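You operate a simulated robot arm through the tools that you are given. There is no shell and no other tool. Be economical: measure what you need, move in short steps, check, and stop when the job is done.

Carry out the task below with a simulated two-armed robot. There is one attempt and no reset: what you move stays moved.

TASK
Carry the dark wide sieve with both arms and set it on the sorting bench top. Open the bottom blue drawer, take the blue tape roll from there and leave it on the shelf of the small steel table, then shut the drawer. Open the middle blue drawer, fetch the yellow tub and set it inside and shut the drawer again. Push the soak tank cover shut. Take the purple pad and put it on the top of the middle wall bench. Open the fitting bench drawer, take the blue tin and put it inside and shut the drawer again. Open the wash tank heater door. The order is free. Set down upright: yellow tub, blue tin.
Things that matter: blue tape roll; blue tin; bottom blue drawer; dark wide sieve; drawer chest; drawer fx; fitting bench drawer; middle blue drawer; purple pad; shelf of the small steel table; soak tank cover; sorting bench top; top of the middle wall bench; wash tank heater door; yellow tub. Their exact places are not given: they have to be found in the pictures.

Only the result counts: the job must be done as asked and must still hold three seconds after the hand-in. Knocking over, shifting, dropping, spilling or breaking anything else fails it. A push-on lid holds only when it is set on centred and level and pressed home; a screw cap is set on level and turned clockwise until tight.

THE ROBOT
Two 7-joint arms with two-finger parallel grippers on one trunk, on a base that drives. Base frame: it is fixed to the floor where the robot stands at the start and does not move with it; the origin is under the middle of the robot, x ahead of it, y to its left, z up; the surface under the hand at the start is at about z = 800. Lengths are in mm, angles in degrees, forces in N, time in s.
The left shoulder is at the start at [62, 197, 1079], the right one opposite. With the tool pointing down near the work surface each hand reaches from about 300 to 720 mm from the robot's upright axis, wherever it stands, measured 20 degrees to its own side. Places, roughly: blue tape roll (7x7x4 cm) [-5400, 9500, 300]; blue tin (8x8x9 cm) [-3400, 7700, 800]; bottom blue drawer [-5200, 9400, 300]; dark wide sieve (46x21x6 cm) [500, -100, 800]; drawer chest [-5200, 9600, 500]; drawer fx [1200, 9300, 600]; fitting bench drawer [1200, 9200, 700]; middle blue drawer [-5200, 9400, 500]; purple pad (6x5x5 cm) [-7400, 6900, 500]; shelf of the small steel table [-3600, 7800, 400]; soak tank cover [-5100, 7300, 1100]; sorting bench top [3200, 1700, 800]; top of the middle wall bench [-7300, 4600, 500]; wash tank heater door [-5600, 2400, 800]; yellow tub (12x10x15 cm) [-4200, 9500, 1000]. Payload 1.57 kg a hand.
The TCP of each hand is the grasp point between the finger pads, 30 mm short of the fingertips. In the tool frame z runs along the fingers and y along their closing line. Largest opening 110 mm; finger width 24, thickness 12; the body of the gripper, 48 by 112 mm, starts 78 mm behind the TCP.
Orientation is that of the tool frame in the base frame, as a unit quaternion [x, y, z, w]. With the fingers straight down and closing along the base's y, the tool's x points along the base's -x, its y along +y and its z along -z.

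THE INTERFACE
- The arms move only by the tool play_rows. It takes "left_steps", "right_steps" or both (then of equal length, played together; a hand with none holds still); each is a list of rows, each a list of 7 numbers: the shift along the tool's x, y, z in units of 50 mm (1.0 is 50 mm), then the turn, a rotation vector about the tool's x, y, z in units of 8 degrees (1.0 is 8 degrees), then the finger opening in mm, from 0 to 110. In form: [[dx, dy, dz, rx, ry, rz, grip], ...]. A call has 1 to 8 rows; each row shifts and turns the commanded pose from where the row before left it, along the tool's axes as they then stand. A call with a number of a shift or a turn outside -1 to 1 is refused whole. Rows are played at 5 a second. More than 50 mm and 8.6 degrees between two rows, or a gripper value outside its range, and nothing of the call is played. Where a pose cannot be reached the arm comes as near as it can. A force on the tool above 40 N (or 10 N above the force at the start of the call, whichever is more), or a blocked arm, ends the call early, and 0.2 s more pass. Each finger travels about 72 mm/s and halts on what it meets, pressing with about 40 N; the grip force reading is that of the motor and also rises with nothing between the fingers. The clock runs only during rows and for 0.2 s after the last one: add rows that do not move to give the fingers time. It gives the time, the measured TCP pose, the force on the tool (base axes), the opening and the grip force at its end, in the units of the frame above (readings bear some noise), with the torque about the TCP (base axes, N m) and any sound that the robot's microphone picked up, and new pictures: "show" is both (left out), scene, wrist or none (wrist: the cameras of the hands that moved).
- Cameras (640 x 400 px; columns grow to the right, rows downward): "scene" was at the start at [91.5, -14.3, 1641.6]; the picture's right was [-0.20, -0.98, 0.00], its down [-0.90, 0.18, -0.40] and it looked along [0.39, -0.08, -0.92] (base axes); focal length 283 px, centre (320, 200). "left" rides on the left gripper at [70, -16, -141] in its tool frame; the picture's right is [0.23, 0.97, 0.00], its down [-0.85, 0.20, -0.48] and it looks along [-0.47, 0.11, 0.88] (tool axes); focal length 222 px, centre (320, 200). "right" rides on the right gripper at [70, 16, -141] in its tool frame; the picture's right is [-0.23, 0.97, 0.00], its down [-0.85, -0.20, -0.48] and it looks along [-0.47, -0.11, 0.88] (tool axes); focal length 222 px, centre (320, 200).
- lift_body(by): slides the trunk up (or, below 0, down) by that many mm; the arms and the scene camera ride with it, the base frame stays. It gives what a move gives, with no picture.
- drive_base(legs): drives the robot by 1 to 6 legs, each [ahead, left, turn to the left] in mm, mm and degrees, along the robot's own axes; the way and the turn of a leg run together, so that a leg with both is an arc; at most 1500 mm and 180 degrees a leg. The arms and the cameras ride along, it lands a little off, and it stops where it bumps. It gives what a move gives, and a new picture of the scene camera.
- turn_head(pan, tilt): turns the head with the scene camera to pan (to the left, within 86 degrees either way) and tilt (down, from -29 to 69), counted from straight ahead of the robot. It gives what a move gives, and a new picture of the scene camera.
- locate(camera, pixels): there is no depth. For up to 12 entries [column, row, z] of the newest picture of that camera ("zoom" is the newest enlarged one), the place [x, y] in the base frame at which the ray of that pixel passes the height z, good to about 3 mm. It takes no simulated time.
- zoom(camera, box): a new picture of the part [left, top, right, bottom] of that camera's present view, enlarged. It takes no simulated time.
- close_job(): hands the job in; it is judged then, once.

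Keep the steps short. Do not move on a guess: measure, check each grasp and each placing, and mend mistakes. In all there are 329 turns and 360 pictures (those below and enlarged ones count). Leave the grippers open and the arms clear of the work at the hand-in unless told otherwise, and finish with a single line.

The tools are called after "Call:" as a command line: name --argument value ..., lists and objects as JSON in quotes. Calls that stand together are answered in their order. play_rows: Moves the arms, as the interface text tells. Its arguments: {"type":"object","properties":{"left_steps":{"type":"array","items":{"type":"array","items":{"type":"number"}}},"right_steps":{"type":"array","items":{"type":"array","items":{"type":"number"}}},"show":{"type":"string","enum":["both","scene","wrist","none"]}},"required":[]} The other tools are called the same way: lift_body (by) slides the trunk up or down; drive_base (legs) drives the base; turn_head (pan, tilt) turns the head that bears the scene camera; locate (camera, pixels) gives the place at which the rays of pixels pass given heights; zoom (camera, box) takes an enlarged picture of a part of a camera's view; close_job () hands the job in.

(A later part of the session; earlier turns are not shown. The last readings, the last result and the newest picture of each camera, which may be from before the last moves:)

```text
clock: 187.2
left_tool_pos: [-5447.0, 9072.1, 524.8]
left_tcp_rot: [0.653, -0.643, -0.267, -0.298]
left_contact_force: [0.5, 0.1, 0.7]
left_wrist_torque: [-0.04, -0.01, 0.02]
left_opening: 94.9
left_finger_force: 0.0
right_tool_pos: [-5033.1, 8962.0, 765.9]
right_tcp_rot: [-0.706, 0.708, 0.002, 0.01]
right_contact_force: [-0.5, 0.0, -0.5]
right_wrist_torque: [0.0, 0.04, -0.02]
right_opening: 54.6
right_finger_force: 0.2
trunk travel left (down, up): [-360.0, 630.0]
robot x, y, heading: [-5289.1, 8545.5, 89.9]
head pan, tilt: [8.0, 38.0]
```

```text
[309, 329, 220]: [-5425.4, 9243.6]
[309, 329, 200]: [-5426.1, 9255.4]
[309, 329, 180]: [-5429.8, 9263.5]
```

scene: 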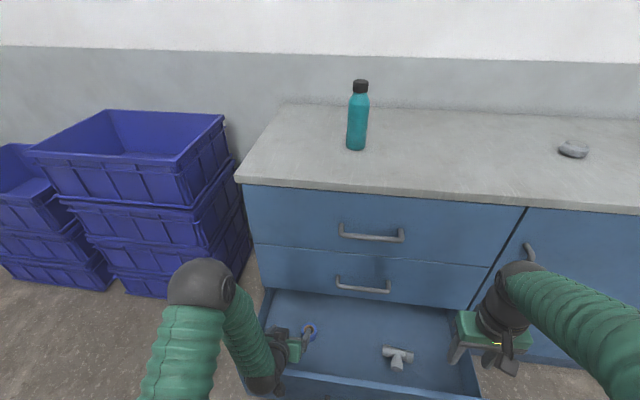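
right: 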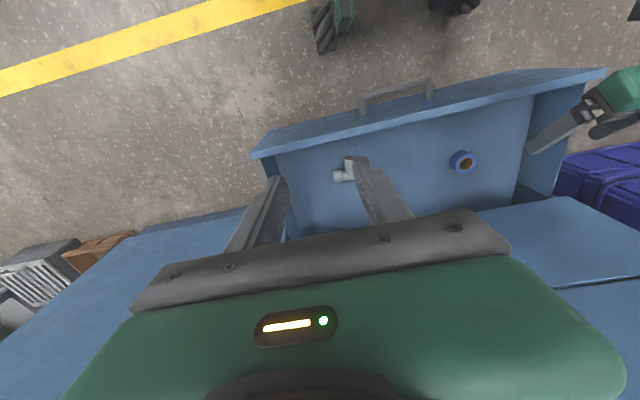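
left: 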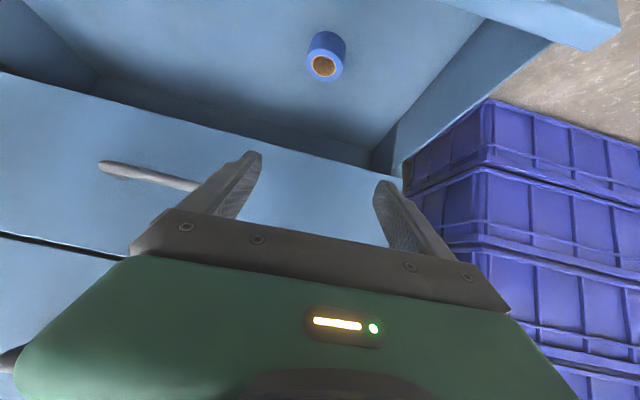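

Tape top z≈255 at (−5425, 9228). I move the hand above it.

Call:
play_rows --left_steps '[[-0.525, -0.11, 0.525, 0, 0, 0, 95], [-0.525, -0.11, 0.525, 0, 0, 0, 95], [-0.525, -0.11, 0.525, 0, 0, 0, 95], [-0.525, -0.11, 0.525, 0, 0, 0, 95], [0, 0, 0, 0, 0, 0, 95]]' --show "none"

Call:
lift_body --by -210

Call:
zoom --camera "left" --box '[0, 0, 640, 400]'

```text
clock: 188.4
left_tool_pos: [-5424.0, 9219.1, 531.2]
left_tcp_rot: [0.653, -0.643, -0.268, -0.298]
left_contact_force: [-0.3, 0.3, -0.6]
left_wrist_torque: [0.01, 0.0, -0.05]
left_opening: 95.0
left_finger_force: 0.0
right_tool_pos: [-5033.0, 8958.8, 767.4]
right_tcp_rot: [-0.706, 0.708, 0.003, 0.01]
right_contact_force: [-0.2, -0.7, -0.2]
right_wrist_torque: [0.0, -0.04, -0.03]
right_opening: 55.1
right_finger_force: 0.1
trunk travel left (down, up): [-360.0, 630.0]
robot x, y, heading: [-5291.0, 8550.5, 89.9]
head pan, tilt: [8.0, 38.0]
```

```text
clock: 190.7
left_tool_pos: [-5424.3, 9219.8, 321.8]
left_tcp_rot: [0.653, -0.642, -0.268, -0.299]
left_contact_force: [-0.9, 0.1, 0.0]
left_wrist_torque: [-0.03, 0.01, 0.01]
left_opening: 95.1
left_finger_force: 0.0
right_tool_pos: [-5033.7, 8960.6, 556.8]
right_tcp_rot: [-0.706, 0.708, 0.003, 0.01]
right_contact_force: [-0.7, -0.7, 0.4]
right_wrist_torque: [0.02, -0.01, -0.02]
right_opening: 54.9
right_finger_force: 0.0
trunk travel left (down, up): [-150.0, 840.0]
robot x, y, heading: [-5287.9, 8550.0, 89.9]
head pan, tilt: [8.0, 38.0]
```

```text
1.00 times, centred on (320, 200) of left (not enlarged: the box is as wide or as high as the picture)
```

zoom: 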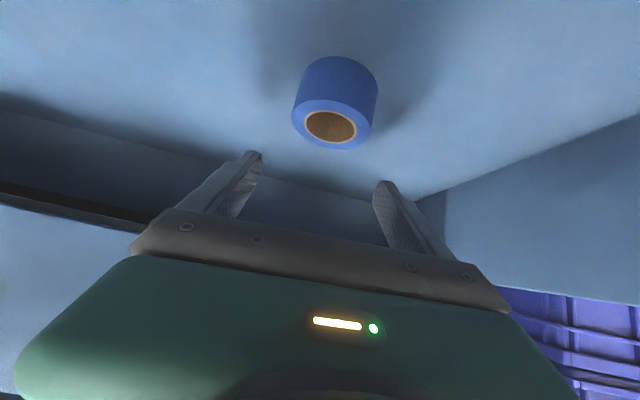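

Call:
locate --camera "left" --pixels '[[330, 125, 255], [330, 125, 230], [294, 112, 255], [374, 120, 255], [335, 148, 255]]'

Call:
zoom --camera "scene" --box '[230, 220, 430, 345]'

```text
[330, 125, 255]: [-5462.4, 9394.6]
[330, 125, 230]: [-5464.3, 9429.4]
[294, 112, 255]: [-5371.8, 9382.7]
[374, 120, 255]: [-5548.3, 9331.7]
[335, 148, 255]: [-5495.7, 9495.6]
```

```text
3.20 times, centred on (330, 282) of scene
```

zoom: 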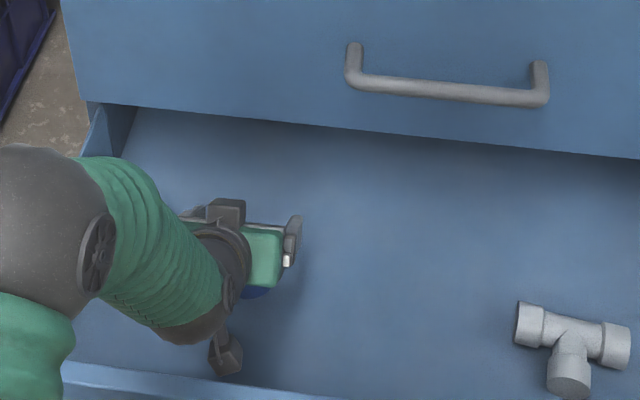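

The wrist picture used by locate was old; I take a new one and use "zoom".

Call:
zoom --camera "left" --box '[200, 20, 456, 180]'

Call:
locate --camera "zoom" --pixels '[[325, 262, 255], [325, 262, 230], [236, 245, 255], [430, 265, 255], [345, 95, 215]]'

```text
2.50 times, centred on (328, 100) of left
```

zoom: 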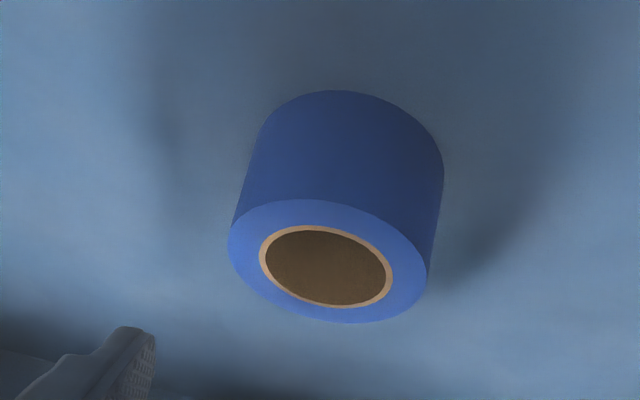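

```text
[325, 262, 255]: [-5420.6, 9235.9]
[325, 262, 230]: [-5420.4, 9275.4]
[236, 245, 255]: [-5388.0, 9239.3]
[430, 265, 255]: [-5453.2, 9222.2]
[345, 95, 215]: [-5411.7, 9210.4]
```

The tape centre is about (−5420, 9248), top z≈245. I go ahead 24 mm and down 75 mm.

Call:
play_rows --left_steps '[[-0.33, -0.08, 0.33, 0, 0, 0, 95], [0, 0, 0, 0, 0, 0, 95]]' --show "none"

Call:
lift_body --by -75

Call:
zoom --camera "left" --box '[0, 0, 640, 400]'

```text
clock: 191.3
left_tool_pos: [-5418.5, 9243.4, 321.1]
left_tcp_rot: [0.653, -0.643, -0.267, -0.299]
left_contact_force: [-0.7, 0.0, 0.0]
left_wrist_torque: [0.02, 0.01, -0.01]
left_opening: 95.1
left_finger_force: 0.0
right_tool_pos: [-5032.7, 8961.1, 556.1]
right_tcp_rot: [-0.706, 0.708, 0.004, 0.01]
right_contact_force: [-1.0, 0.1, 0.1]
right_wrist_torque: [0.0, 0.01, -0.05]
right_opening: 55.0
right_finger_force: 0.0
trunk travel left (down, up): [-150.0, 840.0]
robot x, y, heading: [-5286.6, 8548.4, 90.3]
head pan, tilt: [8.0, 38.0]
```

```text
clock: 192.3
left_tool_pos: [-5420.7, 9252.9, 263.9]
left_tcp_rot: [0.646, -0.639, -0.281, -0.31]
left_contact_force: [0.2, 0.8, 17.2]
left_wrist_torque: [0.3, 0.83, 0.14]
left_opening: 94.2
left_finger_force: 0.1
right_tool_pos: [-5033.1, 8959.3, 482.7]
right_tcp_rot: [-0.706, 0.708, 0.004, 0.011]
right_contact_force: [0.8, 0.6, -0.5]
right_wrist_torque: [-0.03, -0.01, 0.02]
right_opening: 55.1
right_finger_force: 0.0
trunk travel left (down, up): [-77.0, 913.0]
robot x, y, heading: [-5291.6, 8552.4, 89.9]
head pan, tilt: [8.0, 38.0]
stopped: the force on the tool passed its limit at 46 N (the readings are from after the stop); the commanded pose is now the measured one
```

```text
1.00 times, centred on (320, 200) of left (not enlarged: the box is as wide or as high as the picture)
```

zoom: 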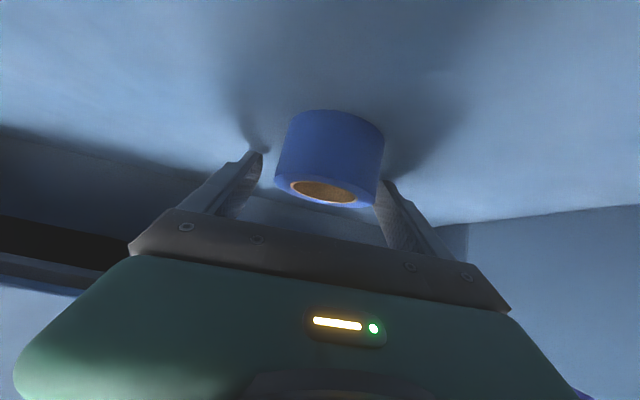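

The fingertips touched the drawer floor (z≈230), so the tape sits higher and nearer: y≈9218. I lift slightly and move back 50 mm.

Call:
play_rows --left_steps '[[-0.08, 0, -0.08, 0, 0, 0, 95], [0.35, 0, -0.35, 0, 0, 0, 95], [0.35, 0, -0.35, 0, 0, 0, 95], [0, 0, 0, 0, 0, 0, 95]]' --show "wrist"

```text
clock: 193.3
left_tool_pos: [-5418.8, 9199.9, 264.3]
left_tcp_rot: [0.648, -0.639, -0.278, -0.308]
left_contact_force: [-1.9, -0.2, 15.3]
left_wrist_torque: [0.22, 0.84, 0.21]
left_opening: 96.5
left_finger_force: 0.9
right_tool_pos: [-5033.2, 8960.4, 484.8]
right_tcp_rot: [-0.706, 0.708, 0.004, 0.011]
right_contact_force: [-0.3, -0.1, 0.4]
right_wrist_torque: [0.0, -0.02, 0.02]
right_opening: 54.9
right_finger_force: 0.0
trunk travel left (down, up): [-77.0, 913.0]
robot x, y, heading: [-5288.3, 8550.5, 90.0]
head pan, tilt: [8.0, 38.0]
```

left: 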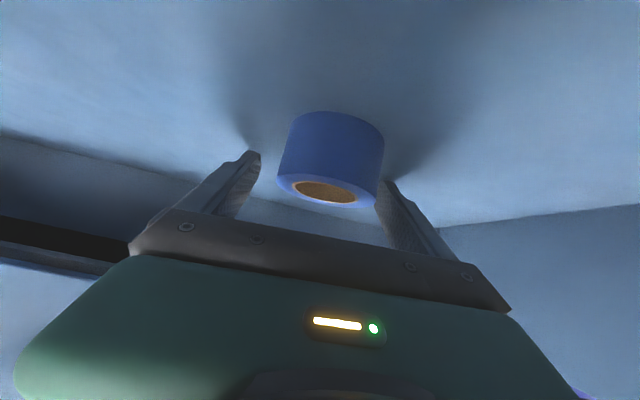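

The view relative to the tape did not change: the tips pressed on the floor and dragged the drawer out another 50 mm. I lift 20 mm first, then look again.

Call:
lift_body --by 20

Call:
play_rows --left_steps '[[0.2, 0, -0.2, 0, 0, 0, 95], [0.2, 0, -0.2, 0, 0, 0, 95], [0, 0, 0, 0, 0, 0, 95]]' --show "both"

```text
clock: 194.0
left_tool_pos: [-5418.6, 9199.4, 280.8]
left_tcp_rot: [0.649, -0.639, -0.277, -0.306]
left_contact_force: [-0.1, 0.0, -0.7]
left_wrist_torque: [0.0, 0.0, 0.01]
left_opening: 95.0
left_finger_force: 0.0
right_tool_pos: [-5032.7, 8960.2, 503.5]
right_tcp_rot: [-0.707, 0.707, 0.003, 0.011]
right_contact_force: [0.0, 0.3, 0.6]
right_wrist_torque: [0.0, -0.04, 0.03]
right_opening: 55.0
right_finger_force: 0.0
trunk travel left (down, up): [-97.0, 893.0]
robot x, y, heading: [-5284.7, 8549.0, 89.7]
head pan, tilt: [8.0, 38.0]
```

```text
clock: 194.8
left_tool_pos: [-5419.1, 9170.8, 279.8]
left_tcp_rot: [0.648, -0.64, -0.277, -0.307]
left_contact_force: [-0.3, 0.1, -0.8]
left_wrist_torque: [0.03, -0.01, -0.04]
left_opening: 95.1
left_finger_force: 0.0
right_tool_pos: [-5032.0, 8960.1, 503.4]
right_tcp_rot: [-0.707, 0.707, 0.004, 0.01]
right_contact_force: [-0.1, 0.2, 0.3]
right_wrist_torque: [0.0, 0.0, -0.02]
right_opening: 55.3
right_finger_force: 0.1
trunk travel left (down, up): [-97.0, 893.0]
robot x, y, heading: [-5285.9, 8549.0, 90.1]
head pan, tilt: [8.0, 38.0]
```

scene: 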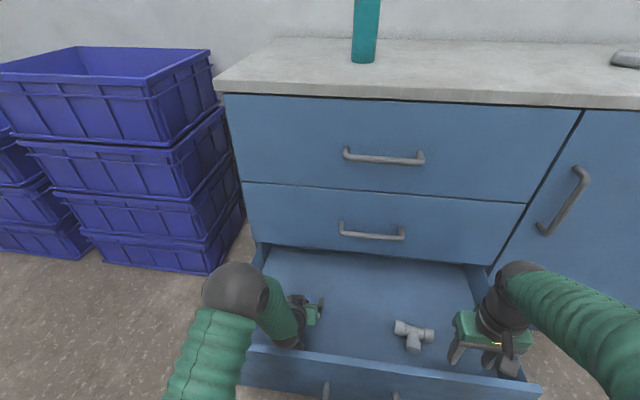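
left: 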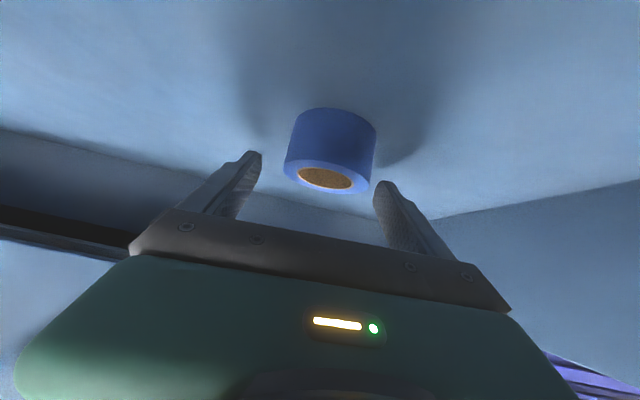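

Call:
locate --camera "left" --pixels '[[325, 178, 270], [325, 178, 260], [325, 178, 250], [333, 108, 230], [333, 108, 220], [333, 108, 210], [284, 170, 265], [371, 180, 265], [325, 192, 265]]'

Call:
locate --camera "scene" --pixels '[[314, 313, 280], [300, 352, 370], [480, 380, 370]]'

```text
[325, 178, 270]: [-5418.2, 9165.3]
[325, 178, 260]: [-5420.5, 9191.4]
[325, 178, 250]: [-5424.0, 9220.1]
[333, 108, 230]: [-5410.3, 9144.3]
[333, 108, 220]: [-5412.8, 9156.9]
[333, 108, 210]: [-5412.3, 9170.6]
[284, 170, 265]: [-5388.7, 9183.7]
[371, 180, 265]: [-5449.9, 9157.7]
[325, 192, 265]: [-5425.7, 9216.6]
```

```text
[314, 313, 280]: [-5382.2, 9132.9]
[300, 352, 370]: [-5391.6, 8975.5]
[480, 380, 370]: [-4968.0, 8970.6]
```

The tape centre is (−5420, 9191), top z≈260, floor≈220. Likely the wrist met the drawer front earlier, so I make the hand steeper by 24°.

Call:
play_rows --left_steps '[[-0.1, 0, -0.1, 0, 1, 0, 95], [0, 0, 0, 0, 1, 0, 95], [0, 0, 0, 0, 1, 0, 95], [0, 0, 0, 0, 0, 0, 95]]' --show "both"

```text
clock: 195.8
left_tool_pos: [-5419.5, 9170.5, 286.4]
left_tcp_rot: [0.691, -0.691, -0.135, -0.166]
left_contact_force: [0.7, -0.4, -1.3]
left_wrist_torque: [-0.01, -0.02, 0.02]
left_opening: 95.0
left_finger_force: 0.1
right_tool_pos: [-5032.0, 8960.9, 504.4]
right_tcp_rot: [-0.706, 0.708, 0.003, 0.011]
right_contact_force: [1.4, -0.1, -0.2]
right_wrist_torque: [0.01, -0.01, -0.04]
right_opening: 55.1
right_finger_force: 0.0
trunk travel left (down, up): [-97.0, 893.0]
robot x, y, heading: [-5288.7, 8548.9, 90.0]
head pan, tilt: [8.0, 38.0]
```

scene: 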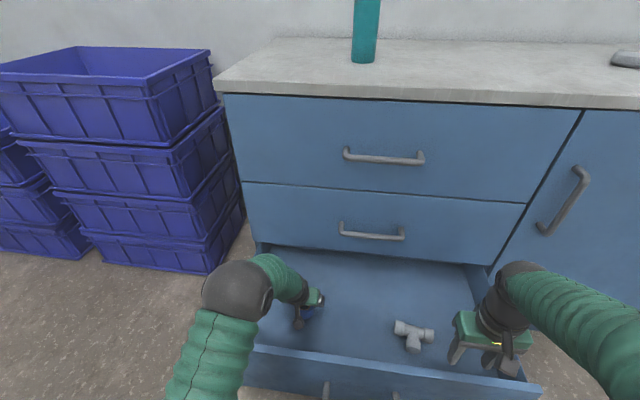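
left: 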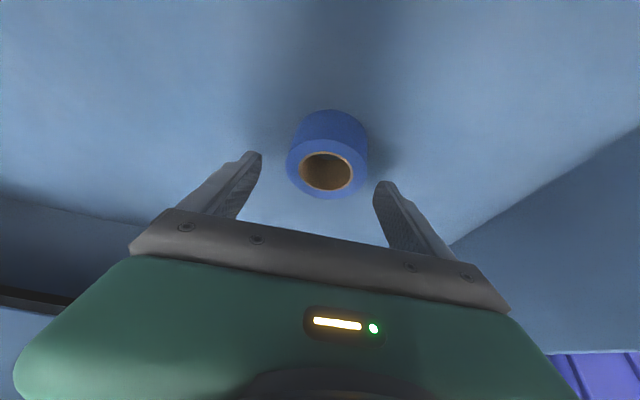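

Call:
locate --camera "left" --pixels '[[327, 171, 260], [327, 171, 250], [287, 165, 260], [367, 172, 260], [333, 110, 220]]'

```text
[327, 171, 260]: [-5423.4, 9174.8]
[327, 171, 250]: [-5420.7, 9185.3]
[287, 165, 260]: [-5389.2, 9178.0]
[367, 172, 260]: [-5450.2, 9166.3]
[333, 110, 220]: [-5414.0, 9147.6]
```

I move 16 mm ahead and 26 mm down toward the tape.

Call:
play_rows --left_steps '[[-0.15, 0, 0.2, 0, 0, 0, 95], [0.06, 0, 0.2, 0, 0, 0, 95], [0, 0, 0.2, 0, 0, 0, 95], [0, 0, 0, 0, 0, 0, 95]]' --show "wrist"

```text
clock: 196.8
left_tool_pos: [-5416.6, 9189.6, 267.4]
left_tcp_rot: [0.69, -0.689, -0.142, -0.169]
left_contact_force: [-3.1, 0.9, 33.8]
left_wrist_torque: [0.15, 1.76, 0.25]
left_opening: 95.9
left_finger_force: 0.5
right_tool_pos: [-5032.2, 8957.8, 505.9]
right_tcp_rot: [-0.706, 0.708, 0.005, 0.011]
right_contact_force: [0.1, -0.1, 0.0]
right_wrist_torque: [0.02, 0.02, -0.02]
right_opening: 55.1
right_finger_force: 0.1
trunk travel left (down, up): [-97.0, 893.0]
robot x, y, heading: [-5286.9, 8549.4, 90.1]
head pan, tilt: [8.0, 38.0]
```

left: 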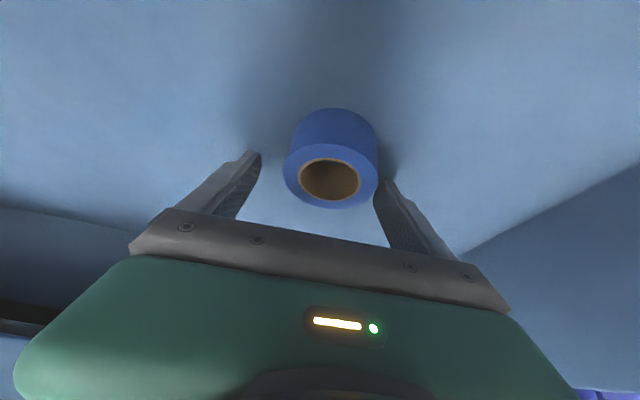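

The torque says contact is at the left fingertip (52 mm to the left), most likely resting on the tape's rim: the tape is off-centre to that side. I lift, shift 8 mm left, open fully and lower again.

Call:
play_rows --left_steps '[[0, 0, -0.4, 0, 0, 0, 110], [0, 0.16, 0, 0, 0, 0, 110], [0, 0, 0, 0, 0, 0, 110]]' --show "wrist"

```text
clock: 197.6
left_tool_pos: [-5426.2, 9177.4, 277.1]
left_tcp_rot: [0.692, -0.69, -0.135, -0.166]
left_contact_force: [-0.3, 0.4, 0.7]
left_wrist_torque: [-0.01, 0.0, -0.01]
left_opening: 110.1
left_finger_force: 0.0
right_tool_pos: [-5033.0, 8960.2, 504.1]
right_tcp_rot: [-0.707, 0.707, 0.003, 0.011]
right_contact_force: [0.2, 0.4, 0.5]
right_wrist_torque: [0.0, 0.01, 0.03]
right_opening: 55.2
right_finger_force: 0.1
trunk travel left (down, up): [-97.0, 893.0]
robot x, y, heading: [-5283.4, 8547.8, 90.2]
head pan, tilt: [8.0, 38.0]
```

left: 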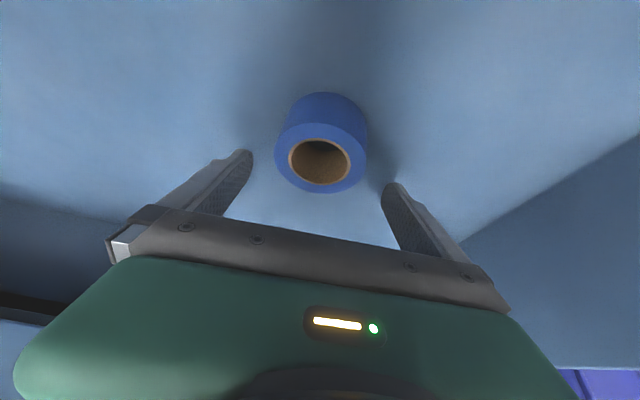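

Call:
zoom --camera "left" --box '[220, 60, 440, 220]'

Call:
locate --camera "left" --pixels '[[320, 160, 275], [320, 160, 260], [320, 160, 245], [276, 152, 275], [367, 158, 275], [276, 152, 260], [367, 158, 260], [276, 152, 245], [367, 158, 245], [330, 95, 235], [330, 95, 220]]'

```text
2.50 times, centred on (330, 140) of left
```

zoom: 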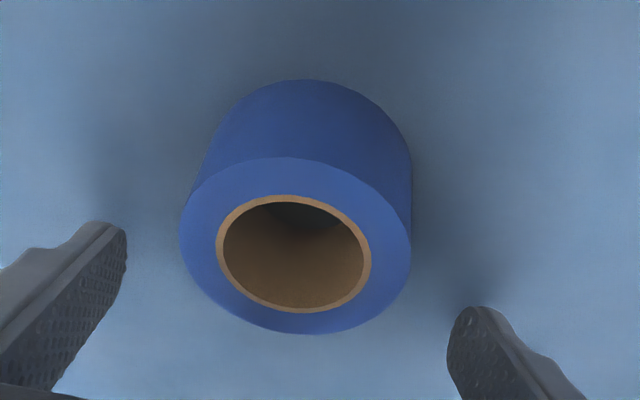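

```text
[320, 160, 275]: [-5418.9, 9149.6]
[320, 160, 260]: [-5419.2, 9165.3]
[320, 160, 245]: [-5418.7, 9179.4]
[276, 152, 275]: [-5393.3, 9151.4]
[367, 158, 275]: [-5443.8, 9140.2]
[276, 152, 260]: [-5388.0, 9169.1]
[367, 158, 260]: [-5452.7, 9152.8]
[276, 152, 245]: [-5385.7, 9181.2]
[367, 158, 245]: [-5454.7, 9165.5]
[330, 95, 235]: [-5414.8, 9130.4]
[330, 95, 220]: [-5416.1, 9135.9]
```

Now consistent: tape centre (−5420, 9176), top 247, floor ≈207, centred between the fingers. I descend 35 mm.

Call:
play_rows --left_steps '[[0.12, 0, 0.2, 0, 0, 0, 110], [0.12, 0, 0.2, 0, 0, 0, 110], [0.12, 0, 0.2, 0, 0, 0, 110], [0, 0, 0, 0, 0, 0, 110]]' --show "wrist"

```text
clock: 198.2
left_tool_pos: [-5427.5, 9187.9, 267.8]
left_tcp_rot: [-0.688, 0.688, 0.148, 0.178]
left_contact_force: [0.8, 1.3, 21.9]
left_wrist_torque: [0.1, 1.19, 0.25]
left_opening: 108.8
left_finger_force: 0.0
right_tool_pos: [-5032.7, 8958.3, 504.3]
right_tcp_rot: [-0.706, 0.708, 0.004, 0.011]
right_contact_force: [0.0, 1.0, 0.3]
right_wrist_torque: [-0.03, 0.01, 0.0]
right_opening: 55.0
right_finger_force: 0.1
trunk travel left (down, up): [-97.0, 893.0]
robot x, y, heading: [-5288.1, 8548.0, 90.0]
head pan, tilt: [8.0, 38.0]
stopped in row 3 (left hand): the force on the tool passed its limit at 48 N (the readings are from after the stop); the commanded pose is now the measured one
```

left: 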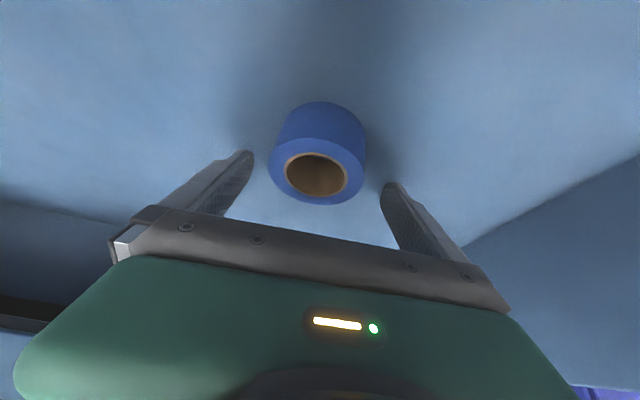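

Tips rest on the drawer floor; the tape top lies 17 mm above the tips but ~15 mm toward the robot. I lift 4 mm, move back 17 mm, and close.

Call:
play_rows --left_steps '[[-0.05, 0, -0.12, 0, 0, 0, 110], [0.3, 0.05, -0.15, 0, 0, 0, 110], [0, 0, 0, 0, 0, 0, 110]]' --show "wrist"

```text
clock: 199.0
left_tool_pos: [-5428.8, 9166.2, 267.9]
left_tcp_rot: [-0.689, 0.689, 0.141, 0.171]
left_contact_force: [-0.1, 0.4, 0.9]
left_wrist_torque: [-0.02, 0.0, -0.01]
left_opening: 110.1
left_finger_force: 0.1
right_tool_pos: [-5033.0, 8960.6, 503.8]
right_tcp_rot: [-0.707, 0.707, 0.004, 0.011]
right_contact_force: [0.1, -0.1, 0.4]
right_wrist_torque: [-0.04, 0.01, 0.0]
right_opening: 55.1
right_finger_force: 0.0
trunk travel left (down, up): [-97.0, 893.0]
robot x, y, heading: [-5288.4, 8549.7, 90.0]
head pan, tilt: [8.0, 38.0]
```

left: 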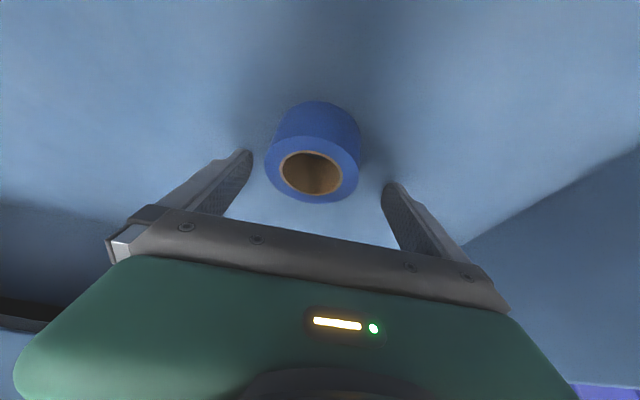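

Still the same view — the drawer slid with the tips. Now there is no contact, so I move back 16 mm again.

Call:
play_rows --left_steps '[[0.3, -0.1, -0.15, 0, 0, 0, 110], [0, 0, 0, 0, 0, 0, 110]]' --show "wrist"

```text
clock: 199.6
left_tool_pos: [-5422.7, 9150.4, 269.1]
left_tcp_rot: [0.69, -0.688, -0.143, -0.173]
left_contact_force: [0.3, -0.1, -1.0]
left_wrist_torque: [0.03, 0.01, 0.05]
left_opening: 109.9
left_finger_force: 0.1
right_tool_pos: [-5033.0, 8959.8, 504.6]
right_tcp_rot: [-0.706, 0.708, 0.004, 0.011]
right_contact_force: [-0.3, 0.0, 0.1]
right_wrist_torque: [-0.01, 0.01, 0.02]
right_opening: 54.8
right_finger_force: 0.1
trunk travel left (down, up): [-97.0, 893.0]
robot x, y, heading: [-5287.9, 8552.3, 90.1]
head pan, tilt: [8.0, 38.0]
```

left: 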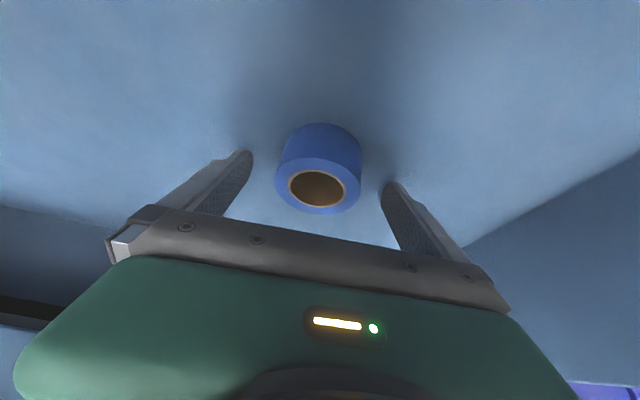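

The tape is now centred at tool x≈0. I lower 5 mm and close.

Call:
play_rows --left_steps '[[0.03, 0, 0.08, 0, 0, 0, 90], [0, 0, 0, 0, 0, 0, 70], [0, 0, 0, 0, 0, 0, 50], [0, 0, 0, 0, 0, 0, 45], [0, 0, 0, 0, 0, 0, 45]]' --show "wrist"

```text
clock: 200.8
left_tool_pos: [-5422.1, 9151.8, 267.3]
left_tcp_rot: [0.69, -0.688, -0.143, -0.173]
left_contact_force: [-0.1, 0.4, 6.6]
left_wrist_torque: [0.04, 0.21, 0.01]
left_opening: 60.7
left_finger_force: 40.1
right_tool_pos: [-5032.6, 8959.7, 503.2]
right_tcp_rot: [-0.706, 0.708, 0.003, 0.011]
right_contact_force: [0.0, -0.2, 0.4]
right_wrist_torque: [0.02, -0.01, -0.01]
right_opening: 54.9
right_finger_force: 0.1
trunk travel left (down, up): [-97.0, 893.0]
robot x, y, heading: [-5287.5, 8550.4, 90.2]
head pan, tilt: [8.0, 38.0]
```

left: 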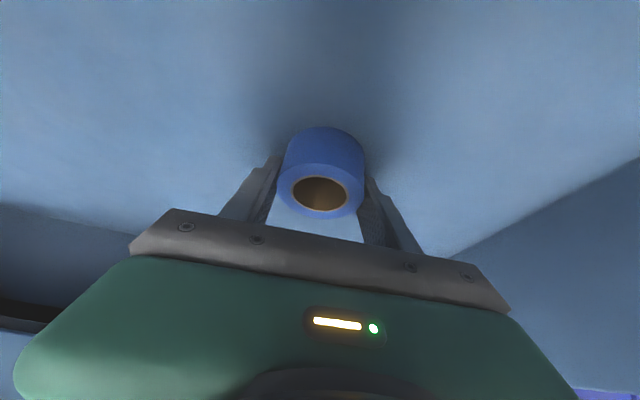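

Gripped at 61 mm with 40 N. I lift with the trunk.

Call:
lift_body --by 220

Call:
turn_head --pan 8 --tilt 50

Call:
zoom --camera "left" --box '[0, 0, 640, 400]'

```text
clock: 203.2
left_tool_pos: [-5422.6, 9150.9, 485.6]
left_tcp_rot: [-0.689, 0.689, 0.142, 0.173]
left_contact_force: [-0.6, 0.6, -0.2]
left_wrist_torque: [-0.02, -0.02, -0.01]
left_opening: 60.7
left_finger_force: 39.9
right_tool_pos: [-5032.1, 8962.1, 724.7]
right_tcp_rot: [-0.706, 0.708, 0.004, 0.011]
right_contact_force: [0.0, 0.3, -0.7]
right_wrist_torque: [0.02, 0.02, -0.01]
right_opening: 55.1
right_finger_force: 0.1
trunk travel left (down, up): [-317.0, 673.0]
robot x, y, heading: [-5288.4, 8547.6, 90.0]
head pan, tilt: [8.0, 38.0]
```

```text
clock: 203.9
left_tool_pos: [-5422.9, 9150.4, 484.9]
left_tcp_rot: [0.69, -0.688, -0.144, -0.173]
left_contact_force: [1.0, -1.0, -0.9]
left_wrist_torque: [0.01, 0.01, 0.02]
left_opening: 60.4
left_finger_force: 40.2
right_tool_pos: [-5033.1, 8960.6, 724.9]
right_tcp_rot: [0.707, -0.707, -0.004, -0.011]
right_contact_force: [-0.2, 0.1, -0.2]
right_wrist_torque: [0.01, 0.03, 0.0]
right_opening: 55.0
right_finger_force: 0.1
trunk travel left (down, up): [-317.0, 673.0]
robot x, y, heading: [-5288.8, 8547.3, 89.7]
head pan, tilt: [8.0, 50.0]
```

scene: 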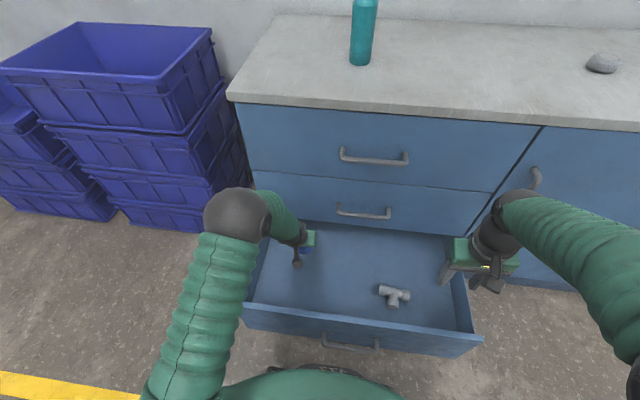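

```text
1.00 times, centred on (320, 200) of left (not enlarged: the box is as wide or as high as the picture)
```

zoom: 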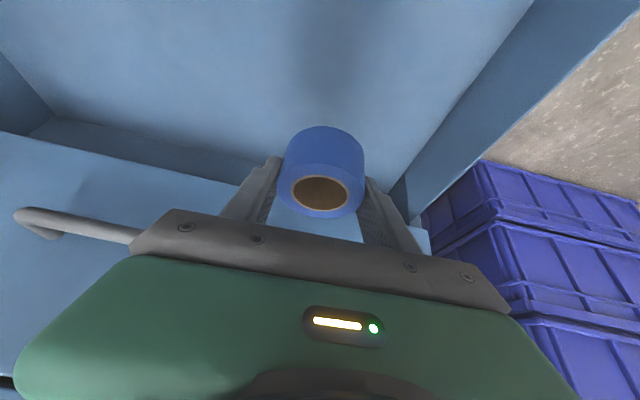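

The tape is held. I back off 280, raise the left hand and lower the right, to push the drawer shut with the right.

Call:
drive_base --legs '[[-280, 0, 0]]'

Call:
play_rows --left_steps '[[-0.38, 0, -0.9, 0, 0, 0, 45], [-0.38, 0, -0.9, 0, 0, 0, 45], [-0.38, 0, -0.9, 0, 0, 0, 45], [-0.38, 0, -0.9, 0, 0, 0, 45], [-0.38, 0, -0.9, 0, 0, 0, 45]]' --right_steps '[[0, 0, 1, 0, 0, 0, 0], [0, 0, 1, 0, 0, 0, 0], [0, 0, 1, 0, 0, 0, 0], [0, 0, 1, 0, 0, 0, 0], [0, 0, 0.9, 0, 0, 0, 0]]' --show "none"

Call:
play_rows --right_steps '[[0, 0, 0, 0, -1, 0, 0], [0, 0, 0, 0, -1, 0, 0], [0, 0, 0, 0, -1, 0, 0], [0, 0, 0, 0, -1, 0, 0], [0, 0, 0, 0, -1, 0, 0], [0, 0, 0, 0, -1, 0, 0], [0, 0, 0, 0, -1, 0, 0], [0, 0, 0, 0, -1, 0, 0]]' --show "none"

Call:
play_rows --right_steps '[[0, 0, 0, 0, -1, 0, 0], [0, 0, 0, 0, -1, 0, 0], [0, 0, 0, 0, -1, 0, 0], [0, 0, 0, 0, 0, 0, 0]]' --show "scene"

```text
clock: 205.9
left_tool_pos: [-5423.4, 8872.3, 487.2]
left_tcp_rot: [-0.689, 0.689, 0.143, 0.173]
left_contact_force: [0.8, -0.8, -0.6]
left_wrist_torque: [0.0, -0.01, 0.0]
left_opening: 60.4
left_finger_force: 39.8
right_tool_pos: [-5032.0, 8682.1, 725.0]
right_tcp_rot: [-0.707, 0.708, 0.004, 0.011]
right_contact_force: [-0.1, 0.3, -0.5]
right_wrist_torque: [0.06, 0.01, 0.02]
right_opening: 55.0
right_finger_force: 0.1
trunk travel left (down, up): [-317.0, 673.0]
robot x, y, heading: [-5290.1, 8270.2, 89.8]
head pan, tilt: [8.0, 50.0]
```

scene: 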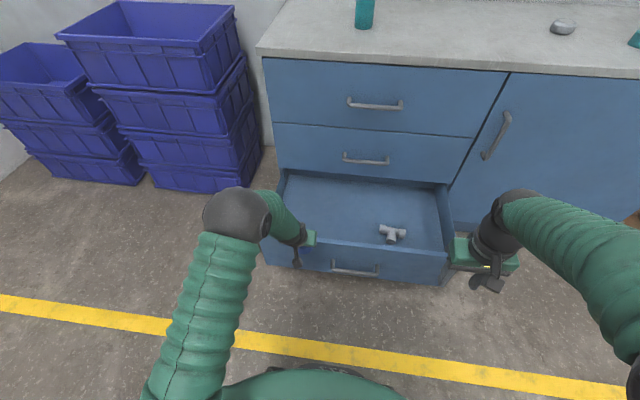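

```text
clock: 207.1
left_tool_pos: [-5436.4, 8863.4, 731.4]
left_tcp_rot: [0.689, -0.689, -0.143, -0.174]
left_contact_force: [-0.3, 0.0, 0.1]
left_wrist_torque: [-0.04, 0.01, 0.01]
left_opening: 60.7
left_finger_force: 40.4
right_tool_pos: [-5032.0, 8685.2, 479.5]
right_tcp_rot: [-0.706, 0.708, 0.004, 0.011]
right_contact_force: [0.4, -0.2, -0.8]
right_wrist_torque: [0.02, -0.03, -0.01]
right_opening: 0.0
right_finger_force: 21.5
trunk travel left (down, up): [-317.0, 673.0]
robot x, y, heading: [-5287.7, 8273.1, 89.8]
head pan, tilt: [8.0, 50.0]
```

```text
clock: 208.9
left_tool_pos: [-5436.3, 8863.7, 730.4]
left_tcp_rot: [-0.689, 0.689, 0.144, 0.174]
left_contact_force: [0.2, 0.4, -1.1]
left_wrist_torque: [-0.03, -0.01, 0.03]
left_opening: 60.7
left_finger_force: 40.0
right_tool_pos: [-5029.5, 8686.2, 480.4]
right_tcp_rot: [0.597, -0.594, -0.378, -0.384]
right_contact_force: [-0.2, 0.5, 0.1]
right_wrist_torque: [-0.03, -0.01, -0.01]
right_opening: 0.0
right_finger_force: 21.3
trunk travel left (down, up): [-317.0, 673.0]
robot x, y, heading: [-5288.0, 8269.6, 90.0]
head pan, tilt: [8.0, 50.0]
```

```text
clock: 209.9
left_tool_pos: [-5437.7, 8863.0, 730.8]
left_tcp_rot: [0.689, -0.689, -0.143, -0.174]
left_contact_force: [-0.2, -0.1, -0.4]
left_wrist_torque: [0.02, 0.0, -0.01]
left_opening: 60.6
left_finger_force: 40.4
right_tool_pos: [-5029.4, 8685.7, 480.6]
right_tcp_rot: [0.504, -0.501, -0.494, -0.501]
right_contact_force: [-0.7, 0.4, 0.2]
right_wrist_torque: [0.01, 0.01, -0.01]
right_opening: 0.0
right_finger_force: 21.4
trunk travel left (down, up): [-317.0, 673.0]
robot x, y, heading: [-5287.1, 8269.3, 90.1]
head pan, tilt: [8.0, 50.0]
```

scene: 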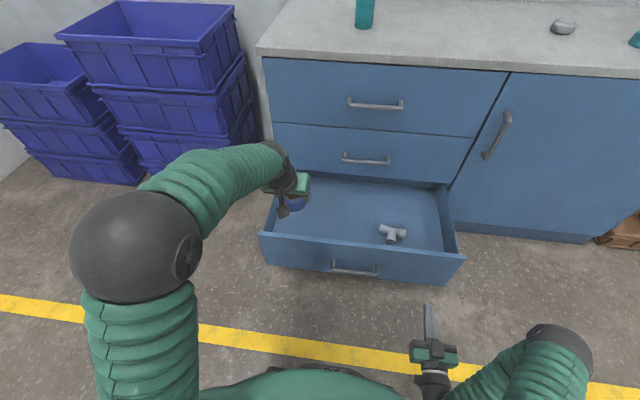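

The right fist points ahead. I lower the trunk to bring it to z≈290 and extend it toward the drawer front.

Call:
lift_body --by -190

Call:
play_rows --right_steps '[[0, 0, 0.9, 0, 0, 0, 0], [0, 0, 0.9, 0, 0, 0, 0], [0, 0, 0.9, 0, 0, 0, 0], [0, 0, 0.8, 0, 0, 0, 0], [0, 0, 0, 0, 0, 0, 0]]' --show "scene"

```text
clock: 211.9
left_tool_pos: [-5435.8, 8862.9, 540.5]
left_tcp_rot: [0.689, -0.689, -0.144, -0.173]
left_contact_force: [0.3, 1.3, -1.0]
left_wrist_torque: [0.0, 0.01, 0.01]
left_opening: 60.1
left_finger_force: 40.1
right_tool_pos: [-5028.4, 8686.0, 289.9]
right_tcp_rot: [0.504, -0.502, -0.494, -0.501]
right_contact_force: [0.6, 0.6, 0.3]
right_wrist_torque: [0.01, -0.01, -0.01]
right_opening: 0.0
right_finger_force: 20.8
trunk travel left (down, up): [-127.0, 863.0]
robot x, y, heading: [-5287.3, 8272.7, 90.0]
head pan, tilt: [8.0, 50.0]
```

```text
clock: 213.1
left_tool_pos: [-5435.6, 8863.7, 540.1]
left_tcp_rot: [-0.689, 0.689, 0.143, 0.174]
left_contact_force: [0.0, 0.4, -0.8]
left_wrist_torque: [0.0, 0.02, 0.05]
left_opening: 60.5
left_finger_force: 40.2
right_tool_pos: [-5027.3, 8859.1, 289.1]
right_tcp_rot: [0.505, -0.501, -0.494, -0.5]
right_contact_force: [0.7, -0.6, -0.5]
right_wrist_torque: [-0.01, 0.0, 0.01]
right_opening: 0.0
right_finger_force: 21.4
trunk travel left (down, up): [-127.0, 863.0]
robot x, y, heading: [-5288.5, 8271.1, 90.1]
head pan, tilt: [8.0, 50.0]
```

scene: 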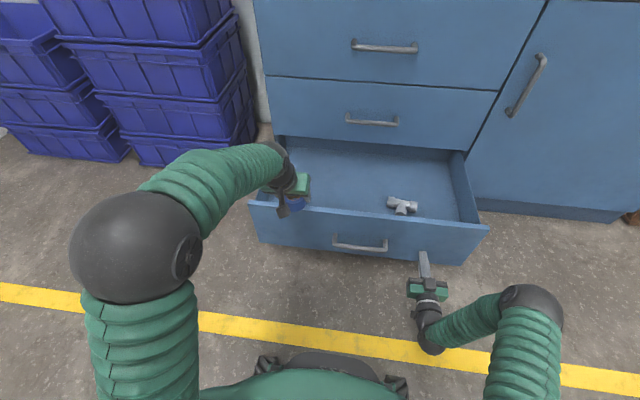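

I push by driving ahead 300.

Call:
drive_base --legs '[[300, 0, 0]]'

```text
clock: 215.2
left_tool_pos: [-5426.4, 9156.4, 540.5]
left_tcp_rot: [-0.685, 0.693, 0.142, 0.175]
left_contact_force: [0.0, -0.2, -1.1]
left_wrist_torque: [-0.01, 0.01, 0.02]
left_opening: 60.6
left_finger_force: 39.7
right_tool_pos: [-5018.8, 9146.9, 289.0]
right_tcp_rot: [-0.503, 0.505, 0.489, 0.503]
right_contact_force: [0.5, -0.1, -0.2]
right_wrist_torque: [0.01, -0.03, -0.01]
right_opening: 0.3
right_finger_force: 21.3
trunk travel left (down, up): [-127.0, 863.0]
robot x, y, heading: [-5286.2, 8561.6, 89.5]
head pan, tilt: [8.0, 50.0]
```

scene: 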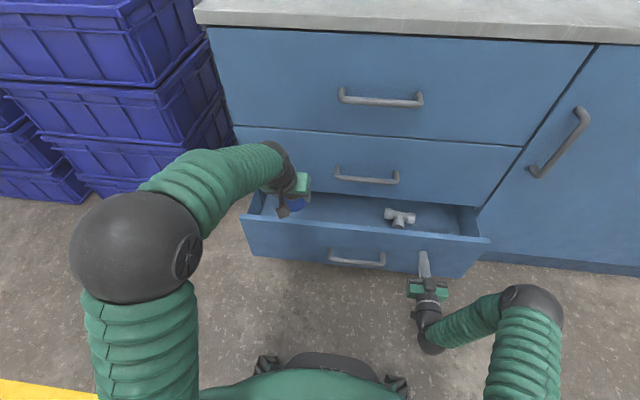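

About 125 mm remain. I extend the right arm.

Call:
play_rows --right_steps '[[0, 0, 0.7, 0, 0, 0, 0], [0, 0, 0.7, 0, 0, 0, 0], [0, 0, 0.7, 0, 0, 0, 0], [0, 0, 0.4, 0, 0, 0, 0], [0, 0, 0.3, 0, 0, 0, 0], [0, 0, 0, 0, 0, 0, 0]]' --show "scene"

```text
clock: 216.6
left_tool_pos: [-5426.4, 9154.8, 542.2]
left_tcp_rot: [-0.685, 0.692, 0.142, 0.175]
left_contact_force: [-0.4, 0.8, -0.5]
left_wrist_torque: [-0.02, 0.02, 0.02]
left_opening: 60.4
left_finger_force: 39.4
right_tool_pos: [-5017.0, 9288.1, 287.9]
right_tcp_rot: [-0.503, 0.503, 0.491, 0.503]
right_contact_force: [-0.5, -14.4, 4.1]
right_wrist_torque: [0.27, 0.02, 0.13]
right_opening: 0.0
right_finger_force: 21.0
trunk travel left (down, up): [-127.0, 863.0]
robot x, y, heading: [-5285.8, 8562.8, 89.1]
head pan, tilt: [8.0, 50.0]
```

scene: 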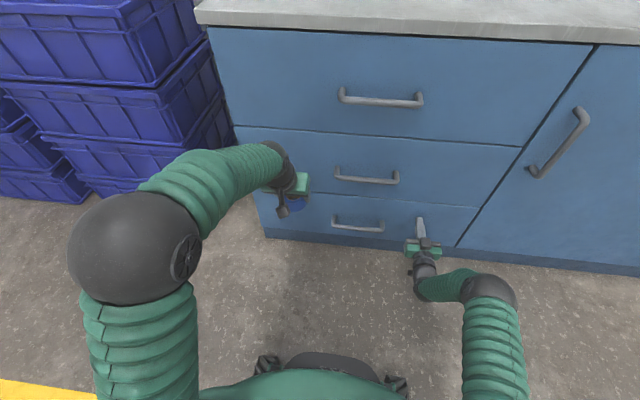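

The bottom drawer is flush. I withdraw the right hand, raise to z≈500 and roll it 90° to grip the middle handle, moving it toward x≈−5215.

Call:
play_rows --right_steps '[[0, 0, -1, 0, 0, 0, 0], [0, 0, -1, 0, 0, 0, 0], [0, 0, -1, 0, 0, 0, 0], [0, 0, 0, 0, 0, 0, 0]]' --show "none"

Call:
lift_body --by 215

Call:
play_rows --right_steps '[[0, 0.5, 0, 0, 0, 1, 60], [0.05, 0.5, 0, 0, 0, 1, 60], [0.1, 0.48, 0, 0, 0, 1, 60], [0.15, 0.45, 0, 0, 0, 1, 60], [0.2, 0.4, 0, 0, 0, 1, 60], [0.25, 0.4, 0, 0, 0, 1, 60], [0.3, 0.35, 0, 0, 0, 1, 60], [0.35, 0.3, 0, 0, 0, 1, 60]]' --show "none"

Call:
play_rows --right_steps '[[0, 0, 0, 0, 0, 1, 60], [0, 0, 0, 0, 0, 1, 60], [0, 0, 0, 0, 0, 1, 60], [0, 0, 0, 0, 0, 0.25, 60]]' --show "both"

```text
clock: 217.6
left_tool_pos: [-5425.4, 9155.9, 541.1]
left_tcp_rot: [-0.685, 0.693, 0.143, 0.175]
left_contact_force: [-0.7, -0.3, -0.1]
left_wrist_torque: [0.0, -0.02, -0.01]
left_opening: 60.5
left_finger_force: 40.1
right_tool_pos: [-5020.8, 9137.5, 289.6]
right_tcp_rot: [-0.501, 0.504, 0.49, 0.504]
right_contact_force: [-0.5, -0.2, 0.1]
right_wrist_torque: [-0.01, -0.02, 0.02]
right_opening: 0.0
right_finger_force: 21.7
trunk travel left (down, up): [-127.0, 863.0]
robot x, y, heading: [-5286.5, 8558.1, 89.0]
head pan, tilt: [8.0, 50.0]
```

```text
clock: 219.8
left_tool_pos: [-5426.1, 9155.4, 755.0]
left_tcp_rot: [-0.685, 0.693, 0.143, 0.175]
left_contact_force: [0.7, 0.3, -0.4]
left_wrist_torque: [0.0, 0.0, 0.01]
left_opening: 60.4
left_finger_force: 39.6
right_tool_pos: [-5019.3, 9138.7, 504.7]
right_tcp_rot: [-0.502, 0.504, 0.49, 0.504]
right_contact_force: [0.0, 0.6, 0.2]
right_wrist_torque: [0.01, 0.0, 0.03]
right_opening: 0.1
right_finger_force: 21.5
trunk travel left (down, up): [-342.0, 648.0]
robot x, y, heading: [-5284.1, 8562.2, 89.3]
head pan, tilt: [8.0, 50.0]
```

```text
clock: 221.6
left_tool_pos: [-5427.4, 9155.7, 757.6]
left_tcp_rot: [-0.685, 0.693, 0.143, 0.175]
left_contact_force: [0.0, -0.1, -1.1]
left_wrist_torque: [0.0, -0.02, 0.0]
left_opening: 60.7
left_finger_force: 40.3
right_tool_pos: [-5210.4, 9139.8, 519.1]
right_tcp_rot: [-0.159, 0.693, 0.684, 0.166]
right_contact_force: [-0.3, -0.2, -0.2]
right_wrist_torque: [-0.01, -0.06, 0.01]
right_opening: 60.0
right_finger_force: 0.1
trunk travel left (down, up): [-342.0, 648.0]
robot x, y, heading: [-5287.4, 8563.2, 89.0]
head pan, tilt: [8.0, 50.0]
```

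```text
clock: 222.6
left_tool_pos: [-5426.7, 9155.4, 756.1]
left_tcp_rot: [-0.685, 0.693, 0.143, 0.175]
left_contact_force: [-0.4, 0.0, -0.7]
left_wrist_torque: [-0.01, -0.03, 0.04]
left_opening: 60.5
left_finger_force: 40.2
right_tool_pos: [-5209.5, 9140.3, 518.7]
right_tcp_rot: [0.001, 0.711, 0.703, 0.007]
right_contact_force: [0.1, 0.6, 0.5]
right_wrist_torque: [-0.04, -0.02, 0.0]
right_opening: 59.9
right_finger_force: 0.1
trunk travel left (down, up): [-342.0, 648.0]
robot x, y, heading: [-5285.0, 8564.5, 89.1]
head pan, tilt: [8.0, 50.0]
```

scene: 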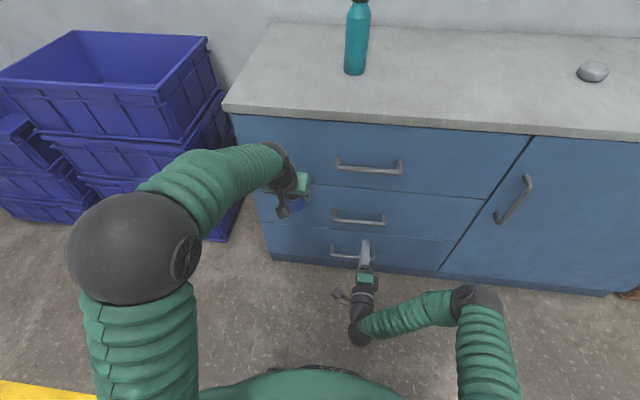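
right: 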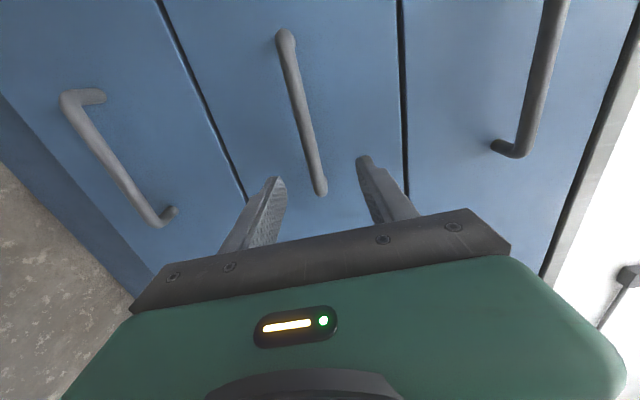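

Call:
locate --camera "right" --pixels '[[302, 110, 505], [302, 110, 500], [302, 110, 495], [320, 190, 500], [285, 38, 500], [320, 190, 505]]'

```text
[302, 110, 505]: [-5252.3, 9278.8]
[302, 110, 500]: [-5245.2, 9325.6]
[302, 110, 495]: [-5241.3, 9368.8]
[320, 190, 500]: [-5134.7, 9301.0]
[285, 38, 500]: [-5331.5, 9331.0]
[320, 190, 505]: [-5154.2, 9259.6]
```

Bar height ≈505. I go down 14 mm and ahead 117 mm.

Call:
play_rows --right_steps '[[0, -0.27, 0.5, 0, 0, 0, 60], [0, 0, 0.6, 0, 0, 0, 60], [0, 0, 0.6, 0, 0, 0, 60], [0, 0, 0.64, 0, 0, 0, 60], [0, 0, 0, 0, 0, 0, 60]]' --show "wrist"

```text
clock: 223.8
left_tool_pos: [-5426.4, 9154.7, 756.1]
left_tcp_rot: [-0.685, 0.692, 0.142, 0.176]
left_contact_force: [-1.0, 0.5, -0.9]
left_wrist_torque: [-0.02, -0.03, 0.02]
left_opening: 60.5
left_finger_force: 39.6
right_tool_pos: [-5209.6, 9256.1, 504.2]
right_tcp_rot: [0.001, 0.712, 0.703, 0.009]
right_contact_force: [0.1, 0.8, -0.6]
right_wrist_torque: [0.04, -0.01, 0.04]
right_opening: 60.1
right_finger_force: 0.1
trunk travel left (down, up): [-342.0, 648.0]
robot x, y, heading: [-5286.9, 8563.5, 89.2]
head pan, tilt: [8.0, 50.0]
```

right: 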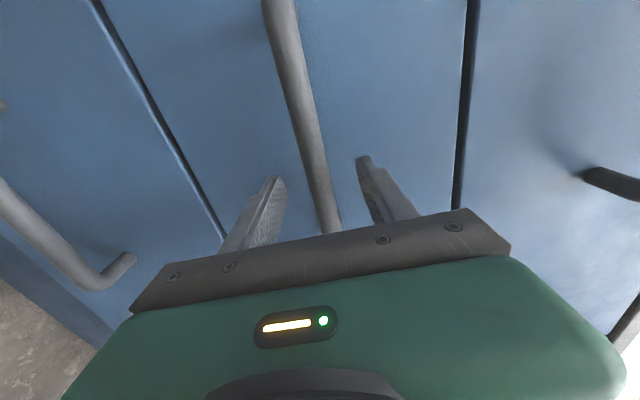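

Bar is between the fingers. I close.

Call:
play_rows --right_steps '[[0, 0, 0, 0, 0, 0, 40], [0, 0, 0, 0, 0, 0, 15], [0, 0, 0, 0, 0, 0, 3], [0, 0, 0, 0, 0, 0, 3], [0, 0, 0, 0, 0, 0, 3]]' --show "none"

```text
clock: 225.0
left_tool_pos: [-5427.2, 9154.7, 756.2]
left_tcp_rot: [-0.685, 0.692, 0.142, 0.175]
left_contact_force: [-0.6, -0.5, -0.5]
left_wrist_torque: [0.0, 0.03, 0.01]
left_opening: 60.4
left_finger_force: 40.2
right_tool_pos: [-5208.9, 9256.9, 504.5]
right_tcp_rot: [0.001, 0.71, 0.704, 0.009]
right_contact_force: [-0.3, 1.7, 0.9]
right_wrist_torque: [0.02, 0.84, -0.07]
right_opening: 17.9
right_finger_force: 32.3
trunk travel left (down, up): [-342.0, 648.0]
robot x, y, heading: [-5282.5, 8566.4, 89.2]
head pan, tilt: [8.0, 50.0]
```

Gripped. I pull by driving back 320.

Call:
drive_base --legs '[[-320, 0, 0]]'

```text
clock: 227.2
left_tool_pos: [-5426.3, 8842.9, 756.4]
left_tcp_rot: [-0.682, 0.695, 0.142, 0.176]
left_contact_force: [0.6, 0.0, -0.4]
left_wrist_torque: [-0.01, 0.01, -0.01]
left_opening: 60.5
left_finger_force: 40.3
right_tool_pos: [-5208.9, 8940.1, 505.2]
right_tcp_rot: [0.004, 0.711, 0.703, 0.011]
right_contact_force: [1.7, 0.2, 0.3]
right_wrist_torque: [-0.06, 0.8, 0.09]
right_opening: 17.9
right_finger_force: 32.6
trunk travel left (down, up): [-342.0, 648.0]
robot x, y, heading: [-5292.0, 8247.6, 88.9]
head pan, tilt: [8.0, 50.0]
```

scene: 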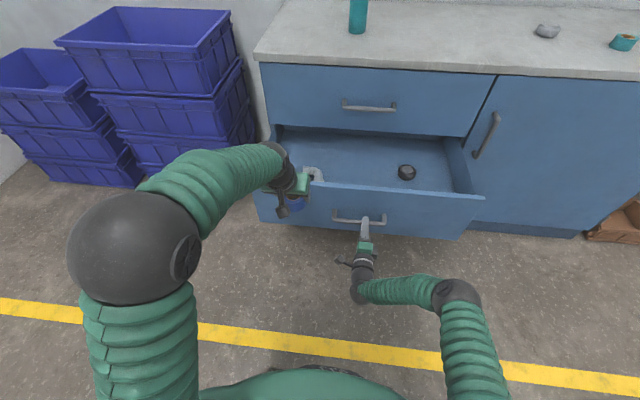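

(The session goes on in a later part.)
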